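You operate a simulated robot arm through the tools that you are given. There is no shell and no other tool. Be economical: measure what you need, move in short steps, check, and stop when the job is done.

You run a simulated two-armed robot. Do the job below in one go: nothing can be reset, and whatever is moved stays where it is left.

TASK
Pick up the white bottle from the top of the brown bench with one hand, pass it to the other hand and put it on the top of the blue bench. Put the black roll on the top of the long shelf away on the top of the brown bench. Take the short pipe on the top of the long shelf and put it away on the top of the blue bench. Take the brown sleeve and leave it on the top of the brown bench. Take the wool pad on the top of the blue bench and put it away on the top of the pale bench. Push the right white flap shut. The order is free. Set down upright: white bottle.

The check looks at the end state, three seconds after you hand in, the way a careful person would. Anything else that was tipped, shoved, dropped, spilled or broken makes it a failure.

THE ROBOT
Two 7-joint arms with two-finger grippers on one trunk, on a base that drives. Base frame: it is fixed to the floor where the robot stands at the start and does not move with it; the origin is under the middle of the robot, x ahead of it, y to its left, z up; the surface under the hand at the start is at about z = 0.83. Lengths are in m, angles in rad, forces in N, time in s.
The left shoulder is at the start at [0.05, 0.191, 1.142], the right one opposite. With the tool pointing down near the work surface each hand reaches from about 0.2 to 0.74 m from the robot's upright axis, wherever it stands, measured 20 degrees to its own side. Places, roughly: black roll (6x6x3 cm) [2.3, -0.6, 0.8]; brown sleeve (6x3x3 cm) [2.1, 1.2, 0.8]; right white flap [2.2, 0.2, 0.6]; short pipe (10x3x3 cm) [3.2, -0.5, 0.8]; top of the blue bench [3, 2, 0.9]; top of the brown bench [0.6, 0.4, 0.8]; top of the pale bench [6, 2.2, 0.8]; white bottle [0.5, 0, 1]; wool pad (14x6x3 cm) [3, 1.8, 0.9]. Payload 2.69 kg a hand.
Tool frame (each hand has its own): the origin (TCP) lies between the finger pads and is the grasp point; the fingertips stand 0.02 m ahead of it; z points along the fingers, y is the line along which they close. The gripper opens to 0.1 m. The gripper's body begins 0.063 m behind the TCP.
Orientation is that of the tool frame in the base frame, as [roll, pitch, yaw] about the fixed x, y, z axes, in that order (R = Rz(yaw) Ry(pitch) Rx(roll)). With the fingers straight down and closing along the base's y, the tool's x points along the base's -x, its y along +y and its z along -z.

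THE INTERFACE
- The arms move only by the tool step_arm. It takes "left_deltas", "right_deltas" or both (then of equal length, played together; a hand with none holds still); each is a list of rows, each a list of 7 numbers: the closure, from 0 (fully open) to 1 (shut), then the shift along the base's x, y, z in m, then the turn, a rotation vector about the base's x, y, z in rad. In form: [[hand, x, y, z, ax, ay, az], ...]. A call has 1 to 12 rows; each row shifts and turns the commanded pose from where the row before left it. Each row takes 0.2 s and may step no farther than 0.05 m and 0.15 rad from the row before; otherwise, or with a gripper value out of range, the whole call is refused. Where a pose cannot be reached the arm comes as near as it can. A force on the tool above 40 N (or 10 N above the force at the start of the call, whichever is more), or a blocked arm, ends the call early, and 0.2 s more pass. Each finger travels about 0.153 m/s and halts on what it meets, pressing with about 45 N; the grip force reading is that of the motor and also rises with nothing between the fingers. The clock runs only during rows and for 0.2 s after the last one: add rows that do not move to give the fingers time. The reply holds the time, the measured pose of the TCP, the force on the tool along the base axes, the opening and the grip force, in the units named above and with some noise, with the torque about the TCP (base axes, N m) and any sound that the robot's microphone picked up.
- Cameras (640 x 400 px; columns grow to the right, rows downward): "scene" is now at [0.1142, 0.042, 1.3037]; the picture's right is [0.48, -0.88, 0.00], its down [-0.56, -0.31, -0.77] and it looks along [0.68, 0.37, -0.64] (base axes); focal length 238 px, centre (320, 200). "left" rides on the left gripper at [0.07, 0.019, -0.099] in its tool frame; the picture's right is [-0.26, 0.97, 0.00], its down [-0.75, -0.20, -0.63] and it looks along [-0.61, -0.16, 0.78] (tool axes); focal length 230 px, centre (320, 200). "right" rides on the right gripper at [0.07, -0.019, -0.099] in its tool frame; the picture's right is [0.26, 0.97, 0.00], its down [-0.75, 0.20, -0.63] and it looks along [-0.61, 0.16, 0.78] (tool axes); focal length 230 px, centre (320, 200). There is no depth. A picture from a camera that has moved, and an enlarged one, comes with that camera's place and axes in the base frame and with its lens.
- get_image(camera): a new picture of that camera. It takes no simulated time.
- slide_trunk(by): slides the trunk up (or, below 0, down) by that many m; the arms and the scene camera ride with it, the base frame stays. It gives what a move gives, with no picture.
- drive_base(legs): drives the robot by 1 to 6 legs, each [ahead, left, turn to the left] in m, m and rad, along the robot's own axes; the way and the turn of a leg run together, so that a leg with both is an arc; at most 1.5 m and 3.142 rad a leg. The arms and the cameras ride along, it lands a little off, and it stops where it bumps. It gives what a move gives.
- turn_head(pan, tilt): turns the head with the scene camera to pan (to the left, within 1.396 rad either way) and tilt (down, from -0.506 to 1.204), counted from straight ahead of the robot. It gives what a move gives.
- zoom(camera, box): a new picture of the part [left, top, right, bottom] of that camera's present view, enlarged. It takes no simulated time.
- sign_off(): hands the job in; it is judged then, once.

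Work in short steps. Places have to be worked out from the pictures, the camera data and where the tool is seen: move nearer, look again, correct. Check each grasp and each placing, and mend what went wrong. You have 186 turns and 166 pictures in all, those below and enlarged ones among them. Open the grippers and draw the arms clear of the work before you hand the job in, unless the task says otherwise.

The tools are called after "Request:" as a command line: name --argument value ..., lists and objects as JSON in quotes. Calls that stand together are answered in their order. step_arm: Moves the arms, as the interface text tells. Its arguments: {"type":"object","properties":{"left_deltas":{"type":"array","items":{"type":"array","items":{"type":"number"}}},"right_deltas":{"type":"array","items":{"type":"array","items":{"type":"number"}}}},"required":[]} The other tools are called the same way: slide_trunk (by) slides the trunk up or down; drive_base (legs) drives the base; turn_head (pan, tilt) turns the head that bears the scene camera; get_image (camera) takes a picture; zoom (camera, box) takes an enlarged picture of a part of a camera's view; sign_off () hands the job in.

At the start:

```text
time_s: 0.0
left_position: [0.2946, 0.3338, 1.1552]
left_tool_rot: [-3.141, 0.0, 3.141]
left_wrist_force: [-0.4, -0.4, -0.1]
left_moment: [-0.01, -0.01, -0.01]
left_grip_width: 0.1001
left_grasp_force: 0.1
right_position: [0.4437, 0.017, 1.1208]
right_tool_rot: [-3.141, 0.001, 3.141]
right_wrist_force: [-0.4, 0.5, -0.2]
right_moment: [-0.01, -0.02, -0.02]
right_grip_width: 0.0997
right_grasp_force: 0.1
trunk travel left (down, up): [-0.2, 0.123]
robot x, y, heading: [-0.001, -0.0016, 0.003]
head pan, tilt: [0.503, 0.689]
```

scene: 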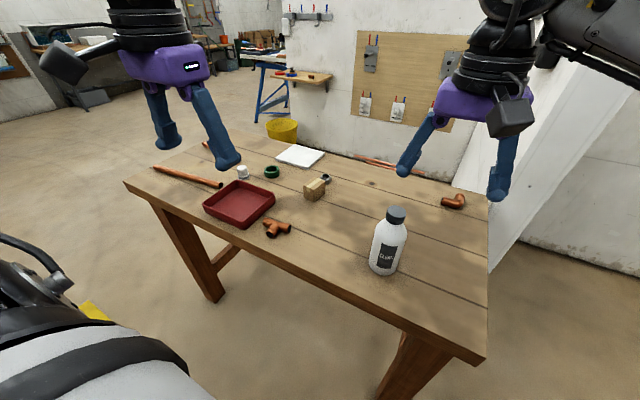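
right: 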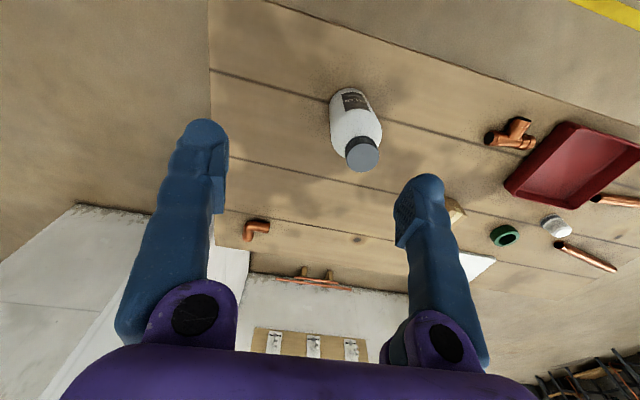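
left: 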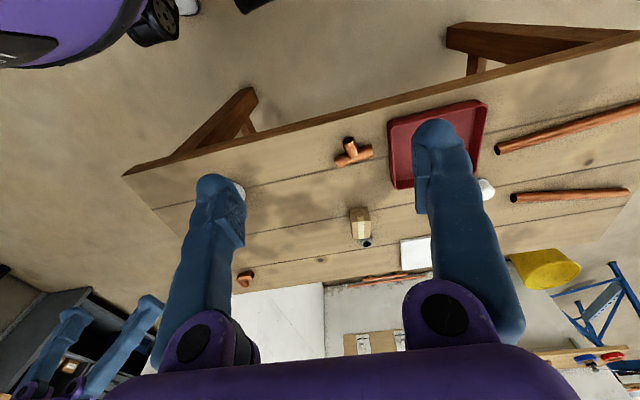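

I'll look around first to understand the layout, beginning with the view straight ahead and to the sides.

Request:
turn_head --pan 0.5 --tilt 0.15

Request:
get_image --camera "scene"

Request:
turn_head --pan -0.6 --tilt 0.3

Request:
get_image --camera "scene"

Request:
turn_head --pan 1.35 --tilt 0.3

Request:
get_image --camera "scene"

```text
time_s: 1.0
left_position: [0.2943, 0.3343, 1.1544]
left_tool_rot: [3.141, 0.0, -3.14]
left_wrist_force: [0.0, -0.4, 0.6]
left_moment: [-0.02, -0.01, -0.01]
left_grip_width: 0.0999
left_grasp_force: 0.1
right_position: [0.4444, 0.0186, 1.1204]
right_tool_rot: [-3.141, -0.002, -3.141]
right_wrist_force: [-0.3, 0.5, 0.4]
right_moment: [-0.01, 0.02, -0.02]
right_grip_width: 0.1001
right_grasp_force: 0.1
trunk travel left (down, up): [-0.2, 0.123]
robot x, y, heading: [0.0002, 0.0003, -0.0]
head pan, tilt: [0.499, 0.15]
```

```text
162 pictures are left
camera scene: at [0.1209, 0.0453, 1.3528], right [0.48, -0.88, 0.0], down [-0.13, -0.07, -0.99], along [0.87, 0.47, -0.15], focal length 238 px, centre (320, 200)
```

scene: 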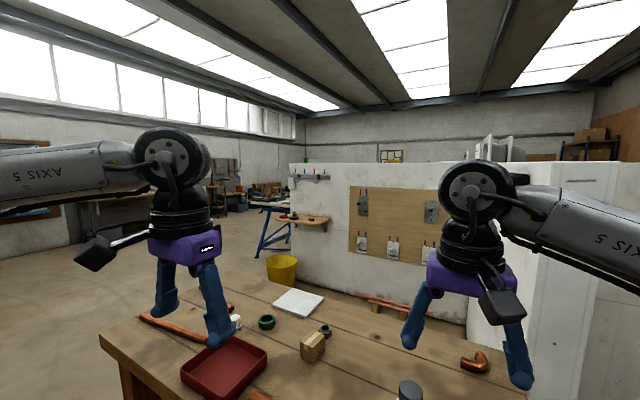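

```text
time_s: 2.3
left_position: [0.2932, 0.3345, 1.1555]
left_tool_rot: [-3.141, 0.0, 3.141]
left_wrist_force: [0.5, 0.1, -0.2]
left_moment: [0.02, 0.04, 0.0]
left_grip_width: 0.1002
left_grasp_force: 0.0
right_position: [0.4454, 0.0178, 1.1215]
right_tool_rot: [3.14, 0.0, -3.141]
right_wrist_force: [0.1, 0.0, 0.2]
right_moment: [-0.02, 0.0, 0.04]
right_grip_width: 0.1
right_grasp_force: 0.0
trunk travel left (down, up): [-0.2, 0.123]
robot x, y, heading: [-0.0013, -0.0039, -0.001]
head pan, tilt: [-0.6, 0.3]
```

```text
161 pictures are left
camera scene: at [0.1165, -0.0518, 1.3389], right [-0.56, -0.83, 0.0], down [-0.24, 0.17, -0.96], along [0.79, -0.54, -0.3], focal length 238 px, centre (320, 200)
```

scene: 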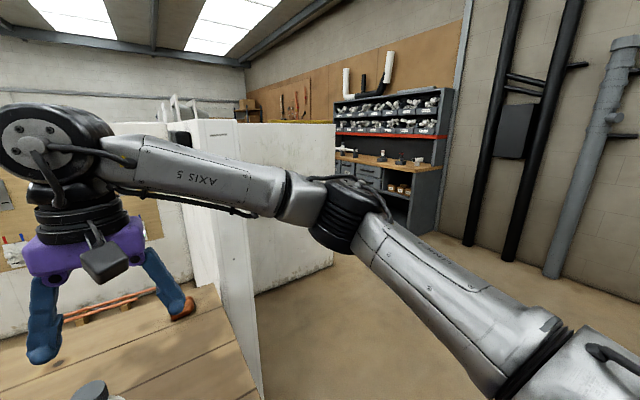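

```text
time_s: 4.2
left_position: [0.2946, 0.3355, 1.1554]
left_tool_rot: [-3.141, 0.0, 3.141]
left_wrist_force: [0.4, -0.2, -0.1]
left_moment: [0.03, -0.02, -0.01]
left_grip_width: 0.1
left_grasp_force: 0.1
right_position: [0.4454, 0.0171, 1.1209]
right_tool_rot: [3.141, -0.001, 3.141]
right_wrist_force: [0.3, 0.3, 0.1]
right_moment: [-0.01, 0.01, 0.01]
right_grip_width: 0.0999
right_grasp_force: 0.1
trunk travel left (down, up): [-0.2, 0.123]
robot x, y, heading: [-0.0002, 0.0002, -0.002]
head pan, tilt: [1.349, 0.3]
```

```text
160 pictures are left
camera scene: at [0.06, 0.092, 1.3389], right [0.98, -0.22, 0.0], down [-0.07, -0.29, -0.96], along [0.21, 0.93, -0.3], focal length 238 px, centre (320, 200)
```

scene: 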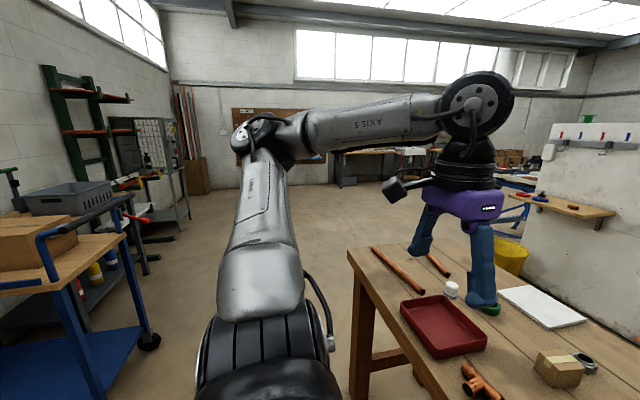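

The layout is clear: the brown bench is in front of me, a white partition is beyond it, and the bottle is near (0.485, 0.073). I'll tilt the right hand toward horizontal (60°), pointing forward, behind the bottle so that the cap stays free for the left hand.

Request:
step_arm --right_deltas '[[0, -0.013, 0.008, -0.012, 0, -0.15, 0], [0, -0.013, 0.008, -0.012, 0, -0.15, 0], [0, -0.013, 0.008, -0.012, 0, -0.15, 0], [0, -0.013, 0.008, -0.012, 0, -0.15, 0], [0, -0.013, 0.008, -0.012, 0, -0.15, 0], [0, -0.013, 0.008, -0.012, 0, -0.15, 0], [0, 0, 0.008, -0.012, 0, -0.147, 0], [0, 0, 0, 0, 0, 0, 0]]'

Request:
turn_head --pan 0.1 --tilt 0.9

Request:
get_image --camera "scene"

Request:
get_image --camera "right"

```text
time_s: 6.0
left_position: [0.2938, 0.3333, 1.155]
left_tool_rot: [3.141, -0.002, 3.142]
left_wrist_force: [-0.4, -0.1, 0.2]
left_moment: [0.0, -0.01, 0.0]
left_grip_width: 0.1
left_grasp_force: 0.0
right_position: [0.366, 0.0765, 1.0365]
right_tool_rot: [3.14, 1.047, 3.139]
right_wrist_force: [0.4, 0.3, -0.7]
right_moment: [0.02, 0.0, 0.0]
right_grip_width: 0.0999
right_grasp_force: 0.1
trunk travel left (down, up): [-0.2, 0.123]
robot x, y, heading: [-0.0039, -0.0003, 0.001]
head pan, tilt: [1.349, 0.3]
```

```text
time_s: 7.4
left_position: [0.2932, 0.3332, 1.1558]
left_tool_rot: [-3.141, 0.0, 3.141]
left_wrist_force: [1.0, 0.1, 0.3]
left_moment: [0.0, 0.0, -0.01]
left_grip_width: 0.1
left_grasp_force: 0.1
right_position: [0.3642, 0.0773, 1.0368]
right_tool_rot: [3.14, 1.047, 3.141]
right_wrist_force: [-0.3, -0.2, 0.0]
right_moment: [0.02, -0.03, -0.01]
right_grip_width: 0.1002
right_grasp_force: 0.0
trunk travel left (down, up): [-0.2, 0.123]
robot x, y, heading: [-0.0007, 0.0012, 0.004]
head pan, tilt: [0.099, 0.901]
```

```text
159 pictures are left
camera scene: at [0.1145, 0.0085, 1.2867], right [0.1, -0.99, 0.0], down [-0.78, -0.08, -0.62], along [0.62, 0.06, -0.78], focal length 238 px, centre (320, 200)
```

scene: 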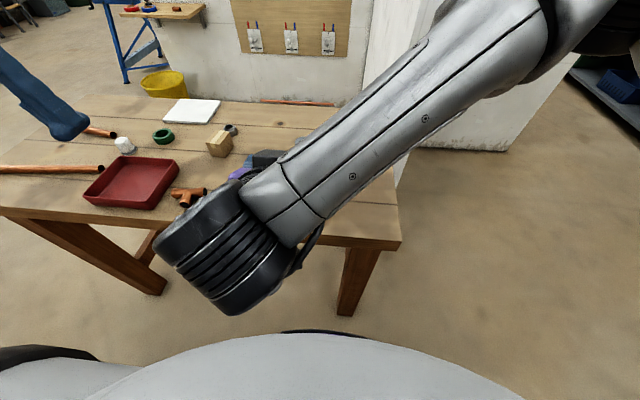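

```text
158 pictures are left
camera right: at [0.2447, 0.0573, 1.0253], right [-0.13, 0.97, -0.22], down [-0.17, 0.2, 0.96], along [0.98, 0.16, 0.14], focal length 230 px, centre (320, 200)
```

right: 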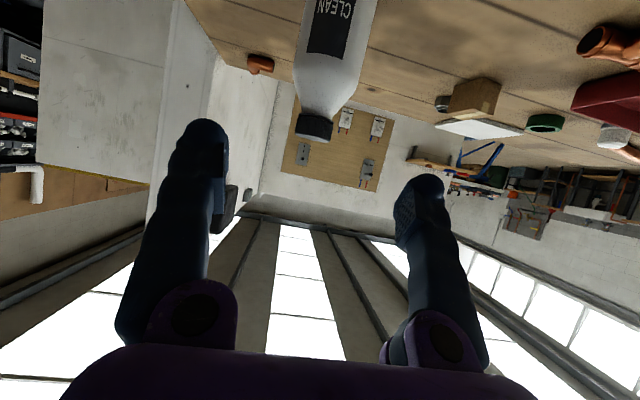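

The bottle axis is near y≈0.075 and the cap top near z≈0.99. I'll lower the right hand to z≈0.90, then slide forward around the body.

Request:
step_arm --right_deltas '[[0, 0, 0, -0.045, 0, 0, 0], [0, 0, 0, -0.045, 0, 0, 0], [0, 0, 0, -0.047, 0, 0, 0], [0, 0.03, 0, 0, 0, 0, 0], [0, 0.02, 0, 0, 0, 0, 0], [0, 0, 0, 0, 0, 0, 0]]'

Request:
get_image --camera "right"

Request:
get_image --camera "left"

```text
time_s: 8.8
left_position: [0.2943, 0.3341, 1.1543]
left_tool_rot: [-3.14, -0.001, -3.141]
left_wrist_force: [-0.2, 0.5, -0.3]
left_moment: [0.0, -0.04, -0.03]
left_grip_width: 0.0998
left_grasp_force: 0.0
right_position: [0.4198, 0.0768, 0.8989]
right_tool_rot: [-3.141, 1.047, -3.139]
right_wrist_force: [-0.2, 0.7, 1.2]
right_moment: [-0.01, -0.01, -0.02]
right_grip_width: 0.1
right_grasp_force: 0.1
trunk travel left (down, up): [-0.2, 0.123]
robot x, y, heading: [0.0004, 0.0018, -0.001]
head pan, tilt: [0.099, 0.901]
```

```text
157 pictures are left
camera right: at [0.2999, 0.0574, 0.8869], right [-0.13, 0.97, -0.22], down [-0.17, 0.2, 0.96], along [0.98, 0.16, 0.14], focal length 230 px, centre (320, 200)
```

right: 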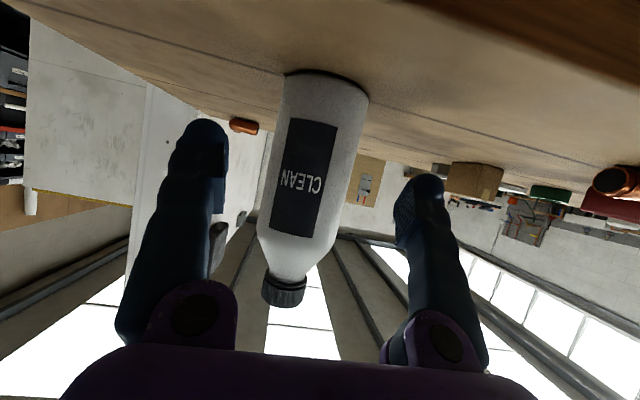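

```text
156 pictures are left
camera left: at [0.2239, 0.3534, 1.2552], right [0.26, 0.97, 0.0], down [0.75, -0.2, 0.63], along [0.61, -0.16, -0.78], focal length 230 px, centre (320, 200)
```

left: 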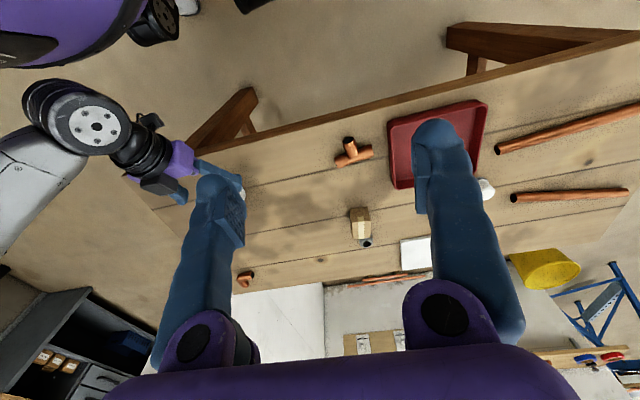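

The bottle sits between the fingers. I'll go forward 7 cm, close, and lift a little.

Request:
step_arm --right_deltas '[[0, 0.035, 0, 0, 0, 0, 0], [0, 0.03, 0, 0, 0, 0, 0], [0, 0, 0, 0, 0, 0, 0], [0.5, 0, 0, 0, 0, 0, 0], [0.5, 0, 0, 0, 0, 0, 0]]'

Request:
get_image --camera "right"

```text
time_s: 10.0
left_position: [0.294, 0.3343, 1.155]
left_tool_rot: [-3.141, 0.001, 3.141]
left_wrist_force: [0.3, 0.1, -0.7]
left_moment: [-0.03, 0.03, 0.04]
left_grip_width: 0.1
left_grasp_force: 0.0
right_position: [0.4828, 0.0731, 0.902]
right_tool_rot: [3.139, 1.048, -3.14]
right_wrist_force: [-0.6, 2.2, 2.3]
right_moment: [-0.04, -0.05, 0.01]
right_grip_width: 0.0616
right_grasp_force: 45.6
trunk travel left (down, up): [-0.2, 0.123]
robot x, y, heading: [0.0017, -0.003, 0.002]
head pan, tilt: [0.099, 0.901]
```

```text
155 pictures are left
camera right: at [0.3626, 0.0548, 0.8906], right [-0.13, 0.97, -0.22], down [-0.17, 0.2, 0.96], along [0.98, 0.16, 0.14], focal length 230 px, centre (320, 200)
```

right: 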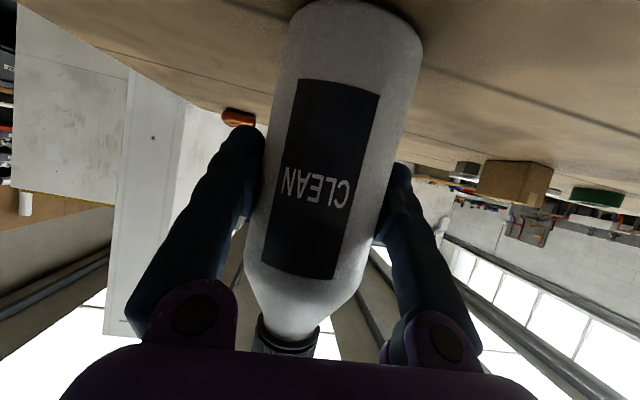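

Gripped at 0.062 m. Lifting 10 cm, and moving the left hand up above the cap.

Request:
step_arm --right_deltas '[[0.5, 0, 0, 0.02, 0, 0, 0], [0.5, 0, 0, 0.04, 0, 0, 0], [0.5, 0, 0, 0.04, 0, 0, 0], [0.5, 0, 0, 0, 0, 0, 0], [0.5, 0, 0, 0, 0, 0, 0], [0.5, 0, 0, 0, 0, 0, 0]]' --left_deltas '[[0, 0.02, 0, 0.03, 0, 0, 0], [0, 0.04, 0, 0, 0, 0, 0], [0, 0.04, -0.01, 0, 0, 0, 0], [0, 0.04, -0.03, 0, 0, 0, 0], [0, 0.03, -0.04, 0, 0, 0, 0], [0, 0.02, -0.03, 0, 0, 0, 0]]'

Request:
get_image --camera "left"

Request:
get_image --camera "scene"

```text
time_s: 11.4
left_position: [0.4869, 0.2247, 1.1825]
left_tool_rot: [-3.141, -0.001, -3.141]
left_wrist_force: [0.2, -0.4, -0.9]
left_moment: [0.0, 0.01, 0.04]
left_grip_width: 0.1001
left_grasp_force: 0.0
right_position: [0.4828, 0.0727, 0.9971]
right_tool_rot: [-3.142, 1.045, 3.141]
right_wrist_force: [1.1, 0.0, -5.9]
right_moment: [0.01, -0.04, -0.01]
right_grip_width: 0.0618
right_grasp_force: 44.8
trunk travel left (down, up): [-0.2, 0.123]
robot x, y, heading: [0.0009, 0.001, -0.003]
head pan, tilt: [0.099, 0.901]
```

```text
154 pictures are left
camera left: at [0.4177, 0.2434, 1.2831], right [0.26, 0.97, 0.0], down [0.75, -0.2, 0.63], along [0.61, -0.16, -0.78], focal length 230 px, centre (320, 200)
```

left: 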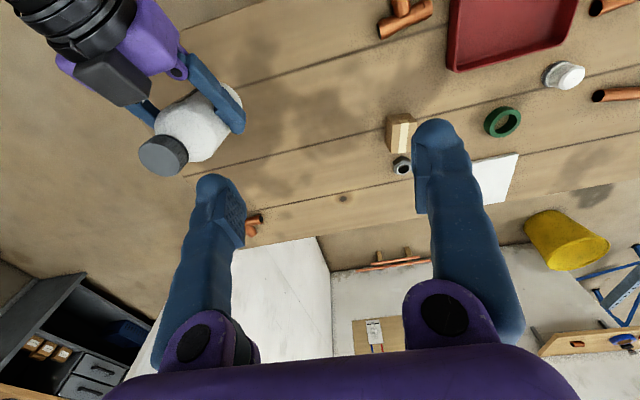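

```text
153 pictures are left
camera scene: at [0.1164, 0.0089, 1.2863], right [0.1, -0.99, 0.0], down [-0.78, -0.08, -0.62], along [0.62, 0.06, -0.79], focal length 238 px, centre (320, 200)
```

scene: 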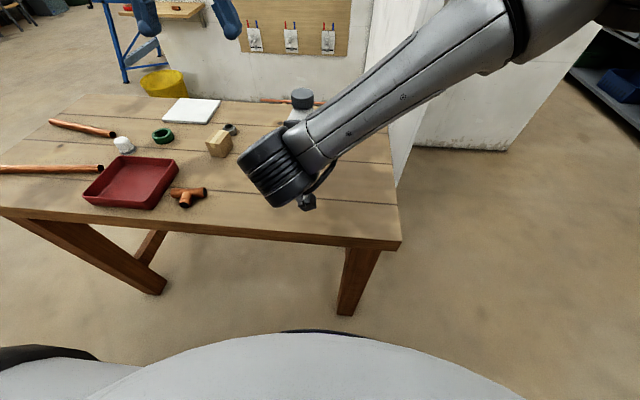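

The cap is at about (0.484, 0.0745) with its top at z≈1.085. Moving the left hand over it.

Request:
step_arm --left_deltas '[[0, 0, -0.05, 0, 0, 0, 0], [0, -0.003, -0.05, 0, 0, 0, 0], [0, 0, -0.05, 0, 0, 0, 0], [0, 0, 0, -0.03, 0, 0, 0], [0, 0, 0, -0.03, 0, 0, 0], [0, 0, 0, 0, 0, 0, 0]]'

Request:
get_image --camera "left"

Request:
get_image --camera "scene"

```text
time_s: 12.8
left_position: [0.4826, 0.1838, 1.1204]
left_tool_rot: [-3.141, 0.0, 3.141]
left_wrist_force: [0.1, -0.3, -0.3]
left_moment: [-0.03, -0.01, 0.0]
left_grip_width: 0.1001
left_grasp_force: 0.0
left hand out of reach, approached as far as the arm can: row 1, 2, 3
right_position: [0.4815, 0.0723, 0.9988]
right_tool_rot: [-3.141, 1.047, 3.141]
right_wrist_force: [0.0, 0.1, -5.3]
right_moment: [-0.02, -0.05, 0.02]
right_grip_width: 0.0618
right_grasp_force: 45.3
trunk travel left (down, up): [-0.2, 0.123]
robot x, y, heading: [0.0015, -0.0001, -0.003]
head pan, tilt: [0.099, 0.901]
```

```text
152 pictures are left
camera left: at [0.412, 0.2025, 1.2215], right [0.26, 0.97, 0.0], down [0.75, -0.2, 0.63], along [0.61, -0.16, -0.78], focal length 230 px, centre (320, 200)
```

left: 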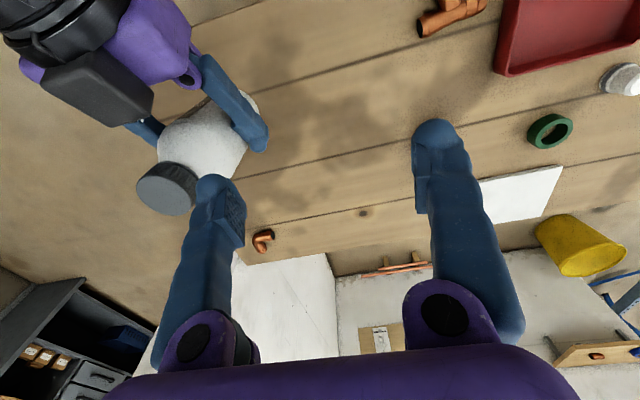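

```text
151 pictures are left
camera scene: at [0.1147, 0.0084, 1.2866], right [0.1, -1.0, 0.0], down [-0.78, -0.08, -0.62], along [0.62, 0.06, -0.78], focal length 238 px, centre (320, 200)
```

scene: 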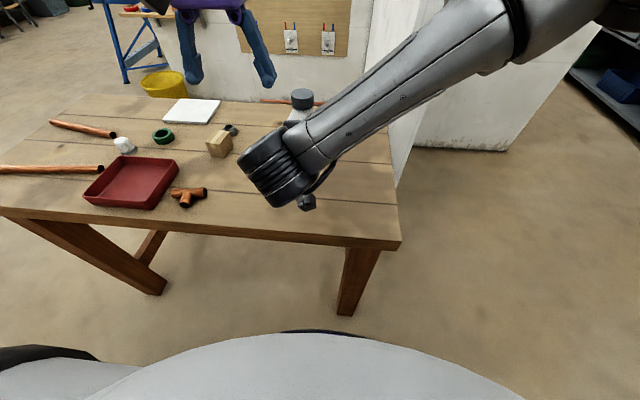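

The left arm can't reach that far right, so I'll bring the bottle to it: left up slightly, right +0.11 in y.

Request:
step_arm --right_deltas '[[0.5, 0, 0, 0, 0, 0, 0], [0.5, 0, 0.037, 0, 0, 0, 0], [0.5, 0, 0.037, 0, 0, 0, 0], [0.5, 0, 0.036, 0, 0, 0, 0], [0.5, 0, 0, 0, 0, 0, 0]]' --left_deltas '[[0, 0, 0, 0.03, 0, 0, 0], [0, 0, 0, 0, 0, 0, 0], [0, 0, 0, 0, 0, 0, 0], [0, 0, 0, 0, 0, 0, 0], [0, 0, 0, 0, 0, 0, 0]]'

Request:
get_image --camera "left"

Request:
get_image --camera "scene"

```text
time_s: 14.0
left_position: [0.481, 0.1847, 1.1506]
left_tool_rot: [3.141, -0.002, -3.14]
left_wrist_force: [-0.3, 0.4, 0.1]
left_moment: [0.02, -0.01, -0.01]
left_grip_width: 0.0999
left_grasp_force: 0.1
right_position: [0.4834, 0.1798, 0.9985]
right_tool_rot: [-3.141, 1.045, 3.141]
right_wrist_force: [-0.6, 0.0, -5.8]
right_moment: [0.0, 0.01, 0.02]
right_grip_width: 0.0617
right_grasp_force: 45.3
trunk travel left (down, up): [-0.2, 0.123]
robot x, y, heading: [-0.0001, -0.0019, -0.001]
head pan, tilt: [0.099, 0.901]
```

```text
150 pictures are left
camera left: at [0.4108, 0.2035, 1.2513], right [0.26, 0.97, 0.0], down [0.75, -0.2, 0.63], along [0.61, -0.16, -0.78], focal length 230 px, centre (320, 200)
```

left: 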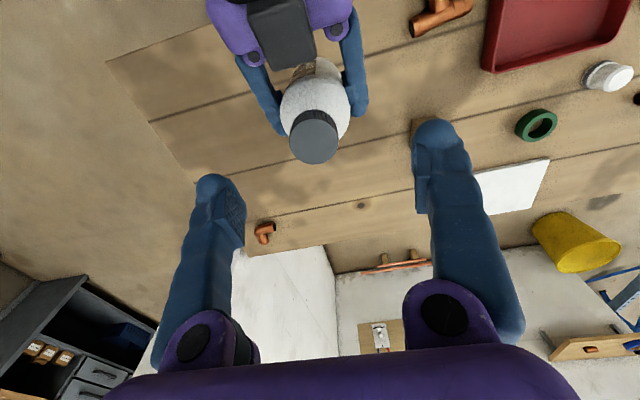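

```text
149 pictures are left
camera scene: at [0.1144, 0.0082, 1.2867], right [0.1, -1.0, 0.0], down [-0.78, -0.08, -0.62], along [0.62, 0.06, -0.78], focal length 238 px, centre (320, 200)
```

scene: 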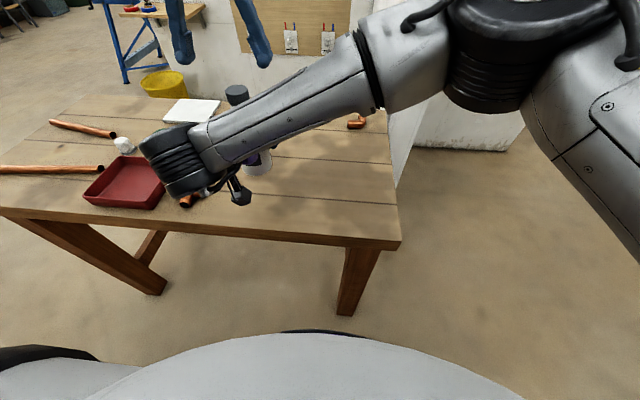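

The cap is under the left hand (≈0.480, 0.181). Nudging the right +3 mm, then lowering the left over the cap and closing.

Request:
step_arm --right_deltas '[[0.5, 0, 0.003, 0, 0, 0, 0], [0.5, 0, 0, 0, 0, 0, 0], [0.5, 0, 0, 0, 0, 0, 0]]' --left_deltas '[[0, 0, 0, -0.03, 0, 0, 0], [0, 0, 0, -0.03, 0, 0, 0], [0, 0, 0, -0.011, 0, 0, 0]]'

Request:
step_arm --left_deltas '[[0.9, 0, 0, 0, 0, 0, 0], [0.9, 0, 0, 0, 0, 0, 0], [0.9, 0, 0, 0, 0, 0, 0]]'

Request:
get_image --camera "left"

Request:
get_image --camera "right"

```text
time_s: 14.8
left_position: [0.4794, 0.1834, 1.0791]
left_tool_rot: [3.141, 0.0, -3.14]
left_wrist_force: [-0.6, -0.5, -0.1]
left_moment: [0.01, 0.01, -0.02]
left_grip_width: 0.1
left_grasp_force: 0.1
right_position: [0.4811, 0.1852, 1.0002]
right_tool_rot: [3.14, 1.045, 3.14]
right_wrist_force: [0.0, 0.5, -5.8]
right_moment: [-0.02, -0.01, -0.02]
right_grip_width: 0.0617
right_grasp_force: 44.6
trunk travel left (down, up): [-0.2, 0.123]
robot x, y, heading: [-0.0007, 0.0014, -0.0]
head pan, tilt: [0.099, 0.901]
```

```text
time_s: 15.6
left_position: [0.4811, 0.1836, 1.0779]
left_tool_rot: [3.139, 0.0, -3.139]
left_wrist_force: [1.8, 10.8, 2.1]
left_moment: [0.17, -0.04, 0.13]
left_grip_width: 0.0386
left_grasp_force: 44.7
right_position: [0.4819, 0.1835, 0.9983]
right_tool_rot: [3.14, 1.045, 3.141]
right_wrist_force: [-2.2, -11.3, -6.8]
right_moment: [0.65, -0.16, -0.13]
right_grip_width: 0.0617
right_grasp_force: 44.9
trunk travel left (down, up): [-0.2, 0.123]
robot x, y, heading: [-0.0006, -0.001, 0.002]
head pan, tilt: [0.099, 0.901]
```

```text
148 pictures are left
camera left: at [0.4103, 0.2029, 1.1789], right [0.26, 0.97, 0.0], down [0.75, -0.2, 0.63], along [0.61, -0.16, -0.78], focal length 230 px, centre (320, 200)
```

left: 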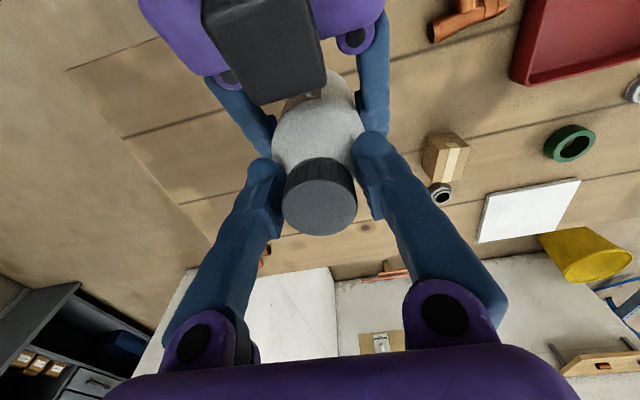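

```text
147 pictures are left
camera right: at [0.3619, 0.1654, 0.9879], right [-0.13, 0.97, -0.22], down [-0.17, 0.2, 0.96], along [0.98, 0.16, 0.14], focal length 230 px, centre (320, 200)
```

right: 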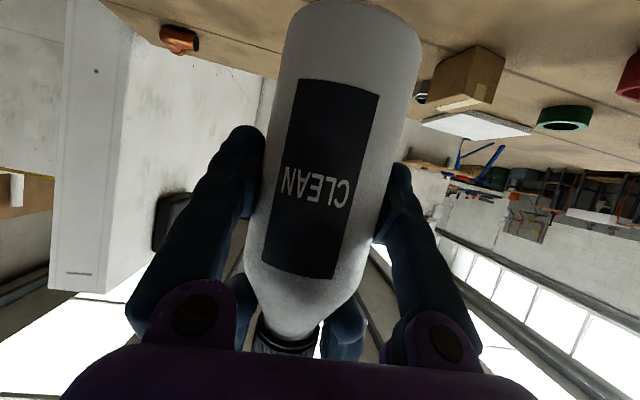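

The left hand holds the cap (0.039 m). I'll open the right hand and back it away along its pointing direction.

Request:
step_arm --right_deltas '[[0, 0, 0, 0, 0, 0, 0], [0, 0, 0, 0, 0, 0, 0], [0, -0.03, 0, 0, 0, 0, 0], [0, -0.03, 0, 0, 0, 0, 0], [0, -0.03, 0, 0, 0, 0, 0], [0, 0, 0, 0, 0, 0, 0]]' --left_deltas '[[0.9, 0, 0, 0, 0, 0, 0], [0.9, 0, 0, 0, 0, 0, 0], [0.9, 0, 0, 0, 0, 0, 0], [0.9, 0, 0, 0, 0, 0, 0], [0.9, 0, 0, 0, 0, 0, 0], [0.9, 0, 0, 0, 0, 0, 0]]'

Request:
get_image --camera "right"

```text
time_s: 17.0
left_position: [0.4797, 0.1834, 1.0781]
left_tool_rot: [3.141, 0.001, 3.141]
left_wrist_force: [-0.3, -0.5, 0.4]
left_moment: [-0.01, 0.01, 0.02]
left_grip_width: 0.0302
left_grasp_force: 44.9
right_position: [0.3895, 0.1832, 0.9978]
right_tool_rot: [3.141, 1.047, 3.139]
right_wrist_force: [0.6, 0.1, -0.5]
right_moment: [-0.02, -0.01, -0.03]
right_grip_width: 0.0998
right_grasp_force: 0.1
trunk travel left (down, up): [-0.2, 0.123]
robot x, y, heading: [-0.0031, -0.0025, 0.009]
head pan, tilt: [0.099, 0.901]
```

```text
146 pictures are left
camera right: at [0.2696, 0.1641, 0.9866], right [-0.13, 0.97, -0.22], down [-0.17, 0.2, 0.96], along [0.98, 0.16, 0.14], focal length 230 px, centre (320, 200)
```

right: 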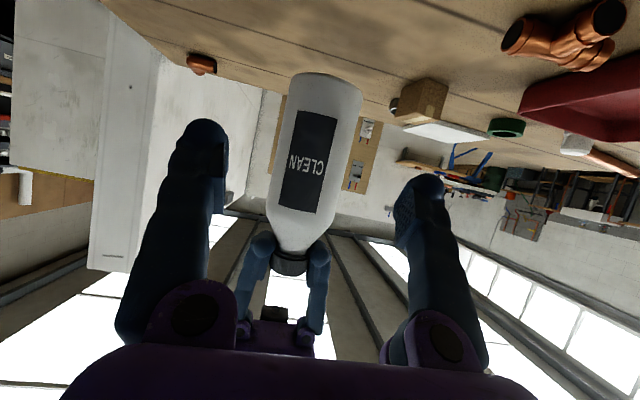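

Left grip width dropped to 0.030 and its force reads no weight; I need a closer look at how the bottle is held.

Request:
zoom --camera "right" --box '[200, 60, 420, 360]'

Request:
get_image --camera "left"

```text
1.33 times, centred on (310, 210) of right
camera zoom: at [0.2696, 0.1641, 0.9866], right [-0.13, 0.97, -0.22], down [-0.17, 0.2, 0.96], along [0.98, 0.16, 0.14], focal length 307 px, centre (333, 187)
```

zoom: 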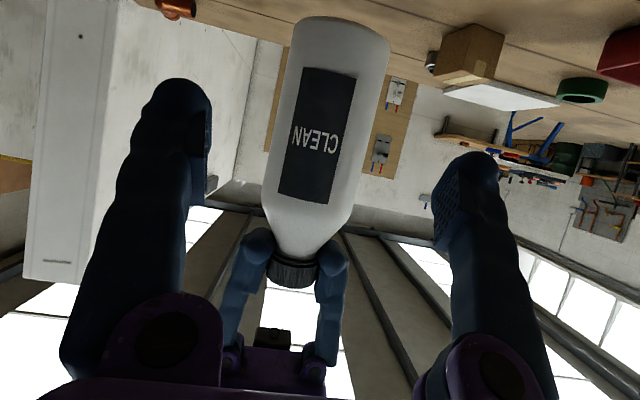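

```text
144 pictures are left
camera left: at [0.41, 0.2024, 1.1789], right [0.26, 0.97, 0.0], down [0.75, -0.2, 0.63], along [0.61, -0.16, -0.78], focal length 230 px, centre (320, 200)
```

left: 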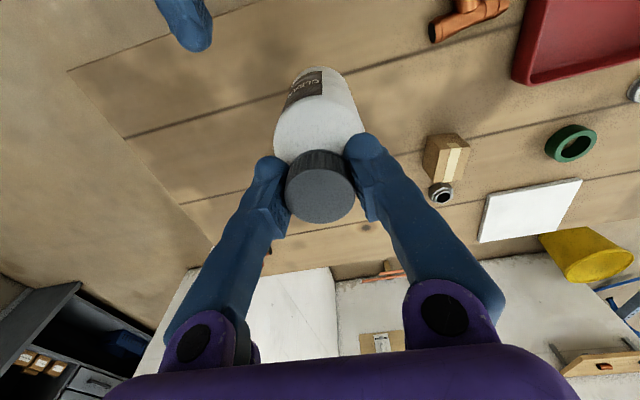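

The cap still looks gripped between the fingers. I'll lift the left 3 cm and back off the right further to verify the bottle follows.

Request:
step_arm --right_deltas '[[0, -0.02, -0.04, 0.02, 0, 0, 0], [0, -0.02, -0.05, 0.02, 0, 0, 0], [0, 0, -0.05, 0.02, 0, 0, 0], [0, 0, -0.05, 0.02, 0, 0, 0]]' --left_deltas '[[0.95, 0, 0, 0.01, 0, 0, 0], [0.95, 0, 0, 0.01, 0, 0, 0], [0.95, 0, 0, 0.01, 0, 0, 0], [0.95, 0, 0, 0, 0, 0, 0]]'

Request:
get_image --camera "left"

Request:
get_image --camera "scene"

```text
refused: row 2 steps farther than a row can; nothing moved
```

```text
143 pictures are left
camera left: at [0.41, 0.2024, 1.1789], right [0.26, 0.97, 0.0], down [0.75, -0.2, 0.63], along [0.61, -0.16, -0.78], focal length 230 px, centre (320, 200)
```

left: 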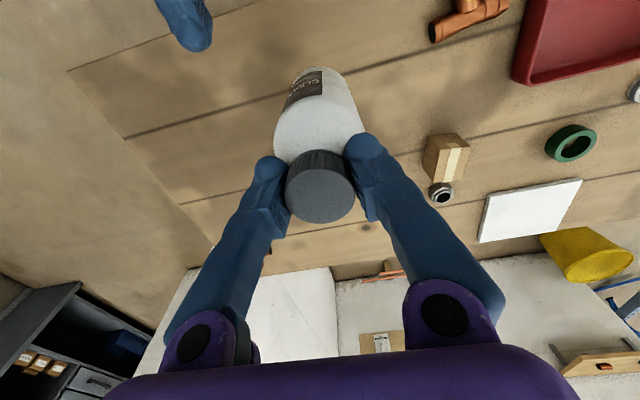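

```text
142 pictures are left
camera scene: at [0.1149, 0.0086, 1.2866], right [0.1, -1.0, 0.0], down [-0.78, -0.08, -0.62], along [0.62, 0.06, -0.78], focal length 238 px, centre (320, 200)
```

scene: 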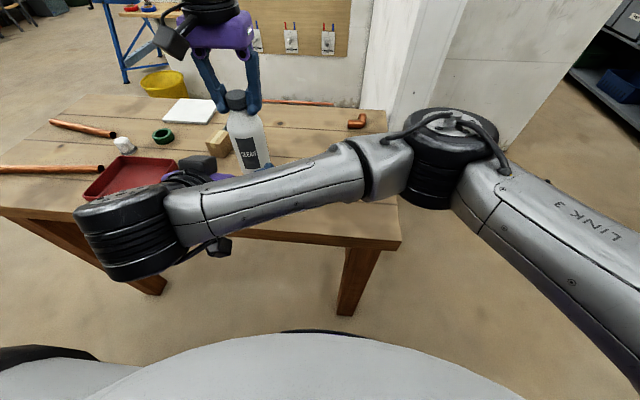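

The row was too long; resending with smaller steps.

Request:
step_arm --right_deltas '[[0, -0.02, -0.035, 0.01, 0, 0, 0], [0, -0.02, -0.035, 0.01, 0, 0, 0], [0, 0, -0.045, 0.01, 0, 0, 0], [0, 0, -0.045, 0.01, 0, 0, 0]]' --left_deltas '[[0.95, 0, 0, 0.01, 0, 0, 0], [0.95, 0, 0, 0.01, 0, 0, 0], [0.95, 0, 0, 0.01, 0, 0, 0], [0.95, 0, 0, 0, 0, 0, 0]]'

Request:
get_image --camera "left"

Request:
get_image --camera "scene"

```text
time_s: 18.0
left_position: [0.4802, 0.1823, 1.11]
left_tool_rot: [3.141, -0.001, 3.141]
left_wrist_force: [-1.0, 0.2, -4.7]
left_moment: [0.04, 0.01, 0.03]
left_grip_width: 0.0303
left_grasp_force: 45.2
right_position: [0.3485, 0.0218, 1.0378]
right_tool_rot: [-3.14, 1.047, -3.14]
right_wrist_force: [-0.6, -0.4, 0.4]
right_moment: [0.04, -0.01, 0.05]
right_grip_width: 0.0998
right_grasp_force: 0.1
trunk travel left (down, up): [-0.2, 0.123]
robot x, y, heading: [0.0038, 0.0035, -0.004]
head pan, tilt: [0.099, 0.901]
```

```text
141 pictures are left
camera left: at [0.4104, 0.2013, 1.2096], right [0.26, 0.97, 0.0], down [0.75, -0.2, 0.63], along [0.61, -0.16, -0.78], focal length 230 px, centre (320, 200)
```

left: 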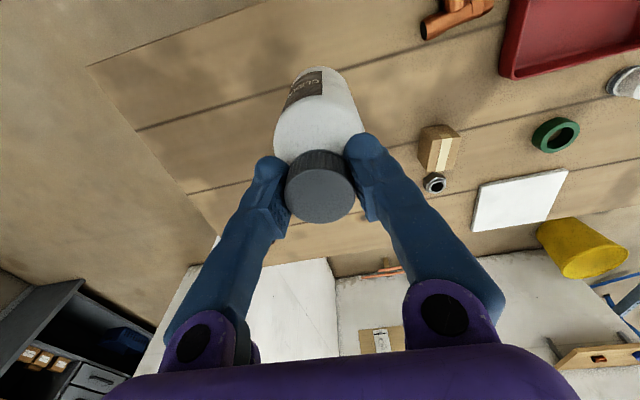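

```text
140 pictures are left
camera scene: at [0.1147, 0.0077, 1.2866], right [0.1, -1.0, 0.0], down [-0.78, -0.08, -0.62], along [0.62, 0.06, -0.78], focal length 238 px, centre (320, 200)
```

scene: 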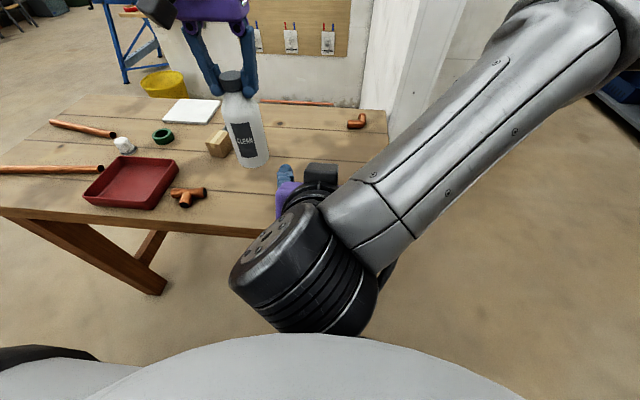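

Secure: the fingers hook under the cap and the weight reads 4.7 N. Now tucking both arms (right hand back to pointing down) before driving.

Request:
step_arm --right_deltas '[[0, 0, -0.03, 0.02, 0, 0.15, 0], [0, 0, -0.03, 0.02, 0, 0.15, 0], [0, 0, -0.03, 0.02, 0, 0.15, 0], [0, 0, -0.03, 0.02, 0, 0.15, 0], [0, 0, -0.03, 0.02, 0, 0.15, 0], [0, 0, -0.03, 0, 0, 0.15, 0], [0, 0, -0.03, 0, 0, 0.147, 0]]' --left_deltas '[[0.95, -0.02, 0, 0.01, 0, 0, 0], [0.95, -0.02, 0, 0.01, 0, 0, 0], [0.95, -0.02, 0, 0.01, 0, 0, 0], [0.95, -0.02, 0.01, 0.01, 0, 0, 0], [0.95, -0.02, 0.01, 0.01, 0, 0, 0], [0.95, -0.02, 0.02, 0, 0, 0, 0], [0.95, 0, 0.02, 0, 0, 0, 0]]'

Request:
turn_head --pan 1.39 --tilt 0.5

Request:
get_image --camera "scene"

```text
time_s: 19.6
left_position: [0.3604, 0.2421, 1.1607]
left_tool_rot: [-3.141, 0.0, -3.141]
left_wrist_force: [-0.2, 0.4, -5.0]
left_moment: [0.02, 0.04, 0.02]
left_grip_width: 0.0302
left_grasp_force: 45.1
right_position: [0.351, -0.1854, 1.1366]
right_tool_rot: [3.141, -0.001, -3.139]
right_wrist_force: [-0.6, 0.0, -0.6]
right_moment: [0.01, -0.02, -0.01]
right_grip_width: 0.1001
right_grasp_force: 0.1
trunk travel left (down, up): [-0.2, 0.123]
robot x, y, heading: [-0.0025, -0.0008, 0.001]
head pan, tilt: [0.099, 0.901]
```

```text
time_s: 21.1
left_position: [0.3593, 0.2418, 1.1605]
left_tool_rot: [-3.141, 0.0, -3.142]
left_wrist_force: [0.1, 0.0, -5.7]
left_moment: [0.0, -0.01, -0.04]
left_grip_width: 0.0302
left_grasp_force: 44.7
right_position: [0.3502, -0.1831, 1.1362]
right_tool_rot: [3.141, 0.004, -3.141]
right_wrist_force: [-0.2, -0.7, -0.2]
right_moment: [0.0, -0.01, 0.0]
right_grip_width: 0.0999
right_grasp_force: 0.0
trunk travel left (down, up): [-0.2, 0.123]
robot x, y, heading: [0.0002, 0.001, -0.0]
head pan, tilt: [1.389, 0.499]
```

```text
139 pictures are left
camera scene: at [0.0562, 0.0906, 1.3204], right [0.98, -0.18, 0.0], down [-0.09, -0.47, -0.88], along [0.16, 0.86, -0.48], focal length 238 px, centre (320, 200)
```

scene: 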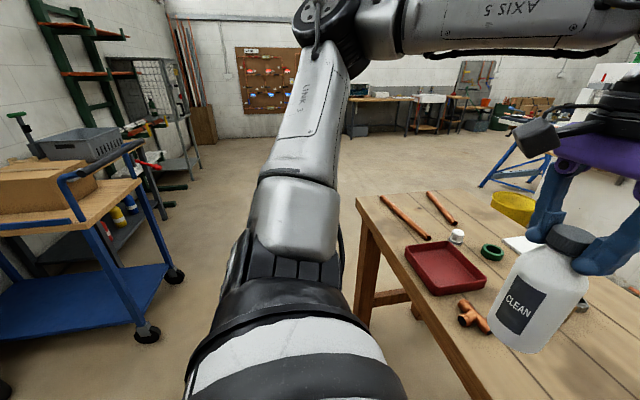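

The corridor between bench and trolley is clear. Driving sideways left past the bench.

Request:
drive_base --legs '[[-0.1, 0.3, 0], [0, 1.3, 0]]'

Request:
turn_head --pan 0.0 --tilt 0.35

Request:
get_image --camera "scene"

```text
time_s: 35.8
left_position: [0.2837, 1.864, 1.1593]
left_tool_rot: [-3.141, 0.0, 3.116]
left_wrist_force: [0.2, 0.1, -4.4]
left_moment: [0.02, 0.0, -0.01]
left_grip_width: 0.0299
left_grasp_force: 45.6
right_position: [0.2652, 1.4379, 1.1354]
right_tool_rot: [3.141, 0.0, 3.117]
right_wrist_force: [-1.0, 0.0, 0.7]
right_moment: [0.03, 0.0, 0.01]
right_grip_width: 0.0998
right_grasp_force: 0.1
trunk travel left (down, up): [-0.2, 0.123]
robot x, y, heading: [-0.0803, 1.629, -0.027]
head pan, tilt: [1.389, 0.499]
```

```text
time_s: 37.3
left_position: [0.2834, 1.863, 1.1607]
left_tool_rot: [-3.14, -0.001, 3.115]
left_wrist_force: [0.6, -0.4, -4.8]
left_moment: [0.0, 0.0, 0.03]
left_grip_width: 0.0301
left_grasp_force: 45.4
right_position: [0.2648, 1.4383, 1.1365]
right_tool_rot: [-3.142, 0.0, 3.118]
right_wrist_force: [-1.5, 0.3, -0.2]
right_moment: [-0.02, 0.03, 0.05]
right_grip_width: 0.1001
right_grasp_force: 0.0
trunk travel left (down, up): [-0.2, 0.123]
robot x, y, heading: [-0.0835, 1.6262, -0.028]
head pan, tilt: [0.0, 0.351]
```

```text
138 pictures are left
camera scene: at [0.0511, 1.6281, 1.3341], right [-0.03, -1.0, 0.0], down [-0.34, 0.01, -0.94], along [0.94, -0.02, -0.34], focal length 238 px, centre (320, 200)
```

scene: 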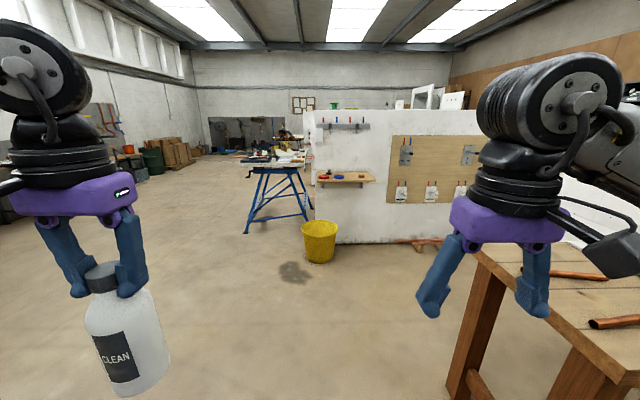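

The blue bench is ahead at about (3, 2), and a bucket and floor stain are at y≈1.6. I'll drive ahead along y≈2.2 to get closer.

Request:
drive_base --legs '[[0.6, 0.55, 0.027], [0.9, 0, 0]]'

Request:
turn_head --pan -0.2 --tilt 0.4

Request:
get_image --camera "scene"

```text
time_s: 47.0
left_position: [1.7921, 2.4, 1.1605]
left_tool_rot: [-3.141, 0.001, 3.126]
left_wrist_force: [0.2, 0.4, -6.0]
left_moment: [0.02, -0.01, -0.03]
left_grip_width: 0.03
left_grasp_force: 45.2
right_position: [1.7757, 1.9747, 1.1365]
right_tool_rot: [-3.141, 0.0, 3.126]
right_wrist_force: [0.3, 0.3, -0.1]
right_moment: [0.0, 0.01, 0.01]
right_grip_width: 0.1003
right_grasp_force: 0.0
trunk travel left (down, up): [-0.2, 0.123]
robot x, y, heading: [1.4326, 2.1649, -0.014]
head pan, tilt: [0.0, 0.351]
```

```text
time_s: 47.7
left_position: [1.7917, 2.401, 1.1602]
left_tool_rot: [-3.142, 0.0, 3.125]
left_wrist_force: [-0.5, -0.6, -4.1]
left_moment: [0.0, -0.03, 0.03]
left_grip_width: 0.03
left_grasp_force: 44.3
right_position: [1.7764, 1.9751, 1.1362]
right_tool_rot: [-3.141, 0.003, 3.126]
right_wrist_force: [-0.5, -0.1, -0.8]
right_moment: [-0.02, 0.0, 0.04]
right_grip_width: 0.1002
right_grasp_force: 0.2
trunk travel left (down, up): [-0.2, 0.123]
robot x, y, heading: [1.4306, 2.1669, -0.018]
head pan, tilt: [-0.201, 0.4]
```

```text
137 pictures are left
camera scene: at [1.5584, 2.1445, 1.3296], right [-0.21, -0.98, 0.0], down [-0.38, 0.08, -0.92], along [0.9, -0.2, -0.39], focal length 238 px, centre (320, 200)
```

scene: 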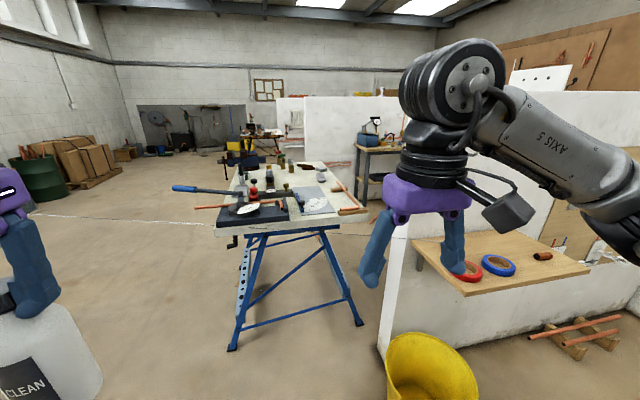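

Both the cluttered blue bench and the sleeve's little shelf are visible. Zooming in on both.

Request:
zoom --camera "scene" --box '[160, 130, 400, 260]'

Request:
zoom --camera "scene" --box '[400, 210, 620, 320]'

```text
2.67 times, centred on (280, 195) of scene
camera zoom: at [1.5584, 2.1445, 1.3296], right [-0.21, -0.98, 0.0], down [-0.38, 0.08, -0.92], along [0.9, -0.2, -0.39], focal length 635 px, centre (427, 213)
```

zoom: 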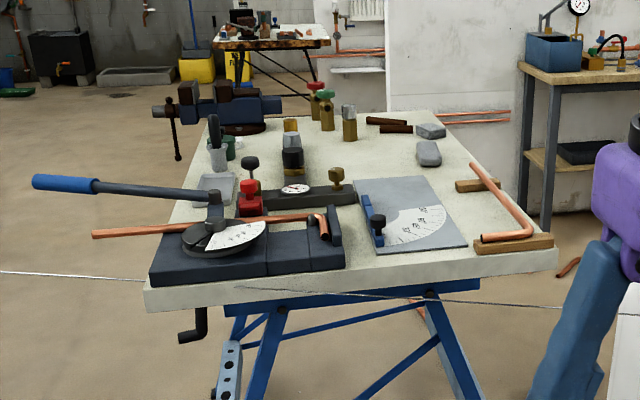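

```text
2.91 times, centred on (510, 265) of scene
camera zoom: at [1.5584, 2.1445, 1.3296], right [-0.21, -0.98, 0.0], down [-0.38, 0.08, -0.92], along [0.9, -0.2, -0.39], focal length 693 px, centre (-233, 11)
```

zoom: 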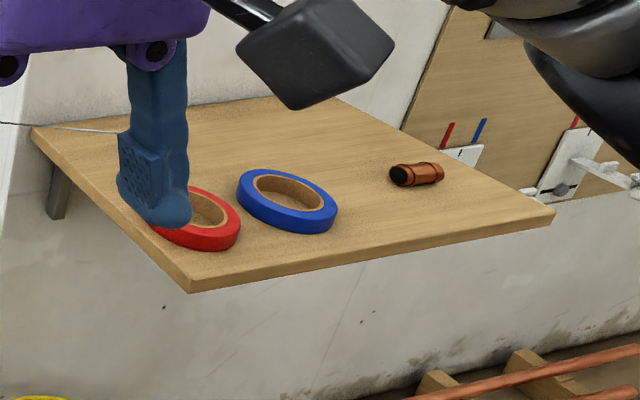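

There's a thin white line crossing the view in front of the bench - perhaps a string in the air. I'll check it before driving on.

Request:
zoom --camera "scene" --box '[0, 180, 160, 280]'

Request:
zoom --camera "scene" --box '[200, 200, 360, 300]'

Request:
get_image --camera "right"

Request:
get_image --camera "left"

```text
4.00 times, centred on (80, 230) of scene
camera zoom: at [1.5584, 2.1445, 1.3296], right [-0.21, -0.98, 0.0], down [-0.38, 0.08, -0.92], along [0.9, -0.2, -0.39], focal length 953 px, centre (1280, 80)
```

zoom: 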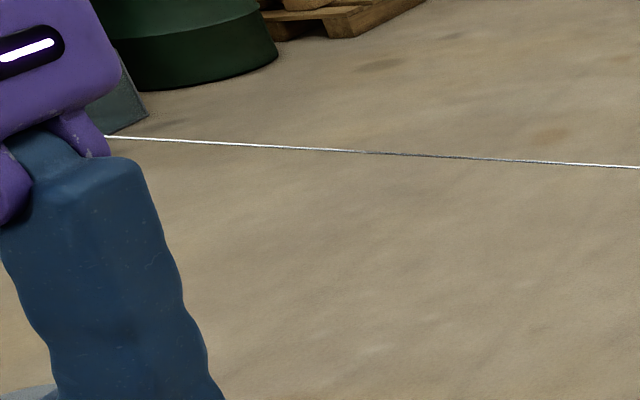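

```text
4.00 times, centred on (280, 250) of scene
camera zoom: at [1.5584, 2.1445, 1.3296], right [-0.21, -0.98, 0.0], down [-0.38, 0.08, -0.92], along [0.9, -0.2, -0.39], focal length 953 px, centre (480, 0)
```

zoom: 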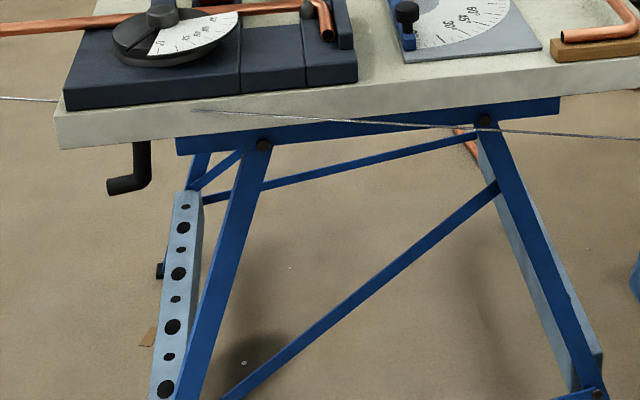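

```text
132 pictures are left
camera right: at [1.7068, 1.957, 1.2346], right [-0.24, 0.97, 0.0], down [0.75, 0.19, 0.63], along [0.61, 0.15, -0.78], focal length 230 px, centre (320, 200)
```

right: 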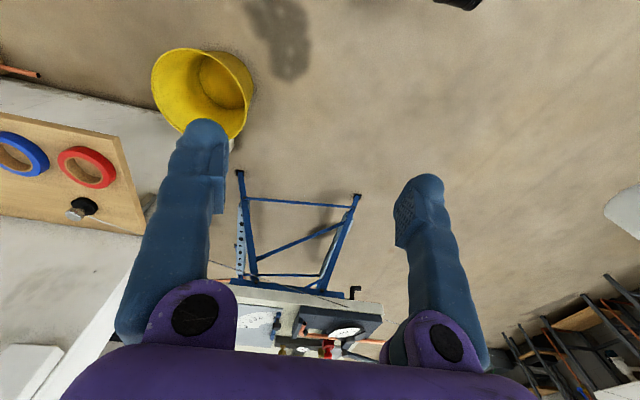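

```text
131 pictures are left
camera left: at [1.7218, 2.4208, 1.2604], right [0.27, 0.96, 0.0], down [0.75, -0.21, 0.63], along [0.61, -0.17, -0.78], focal length 230 px, centre (320, 200)
```

left: 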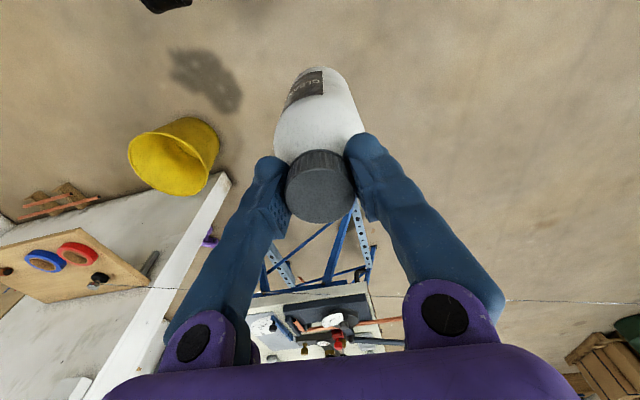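

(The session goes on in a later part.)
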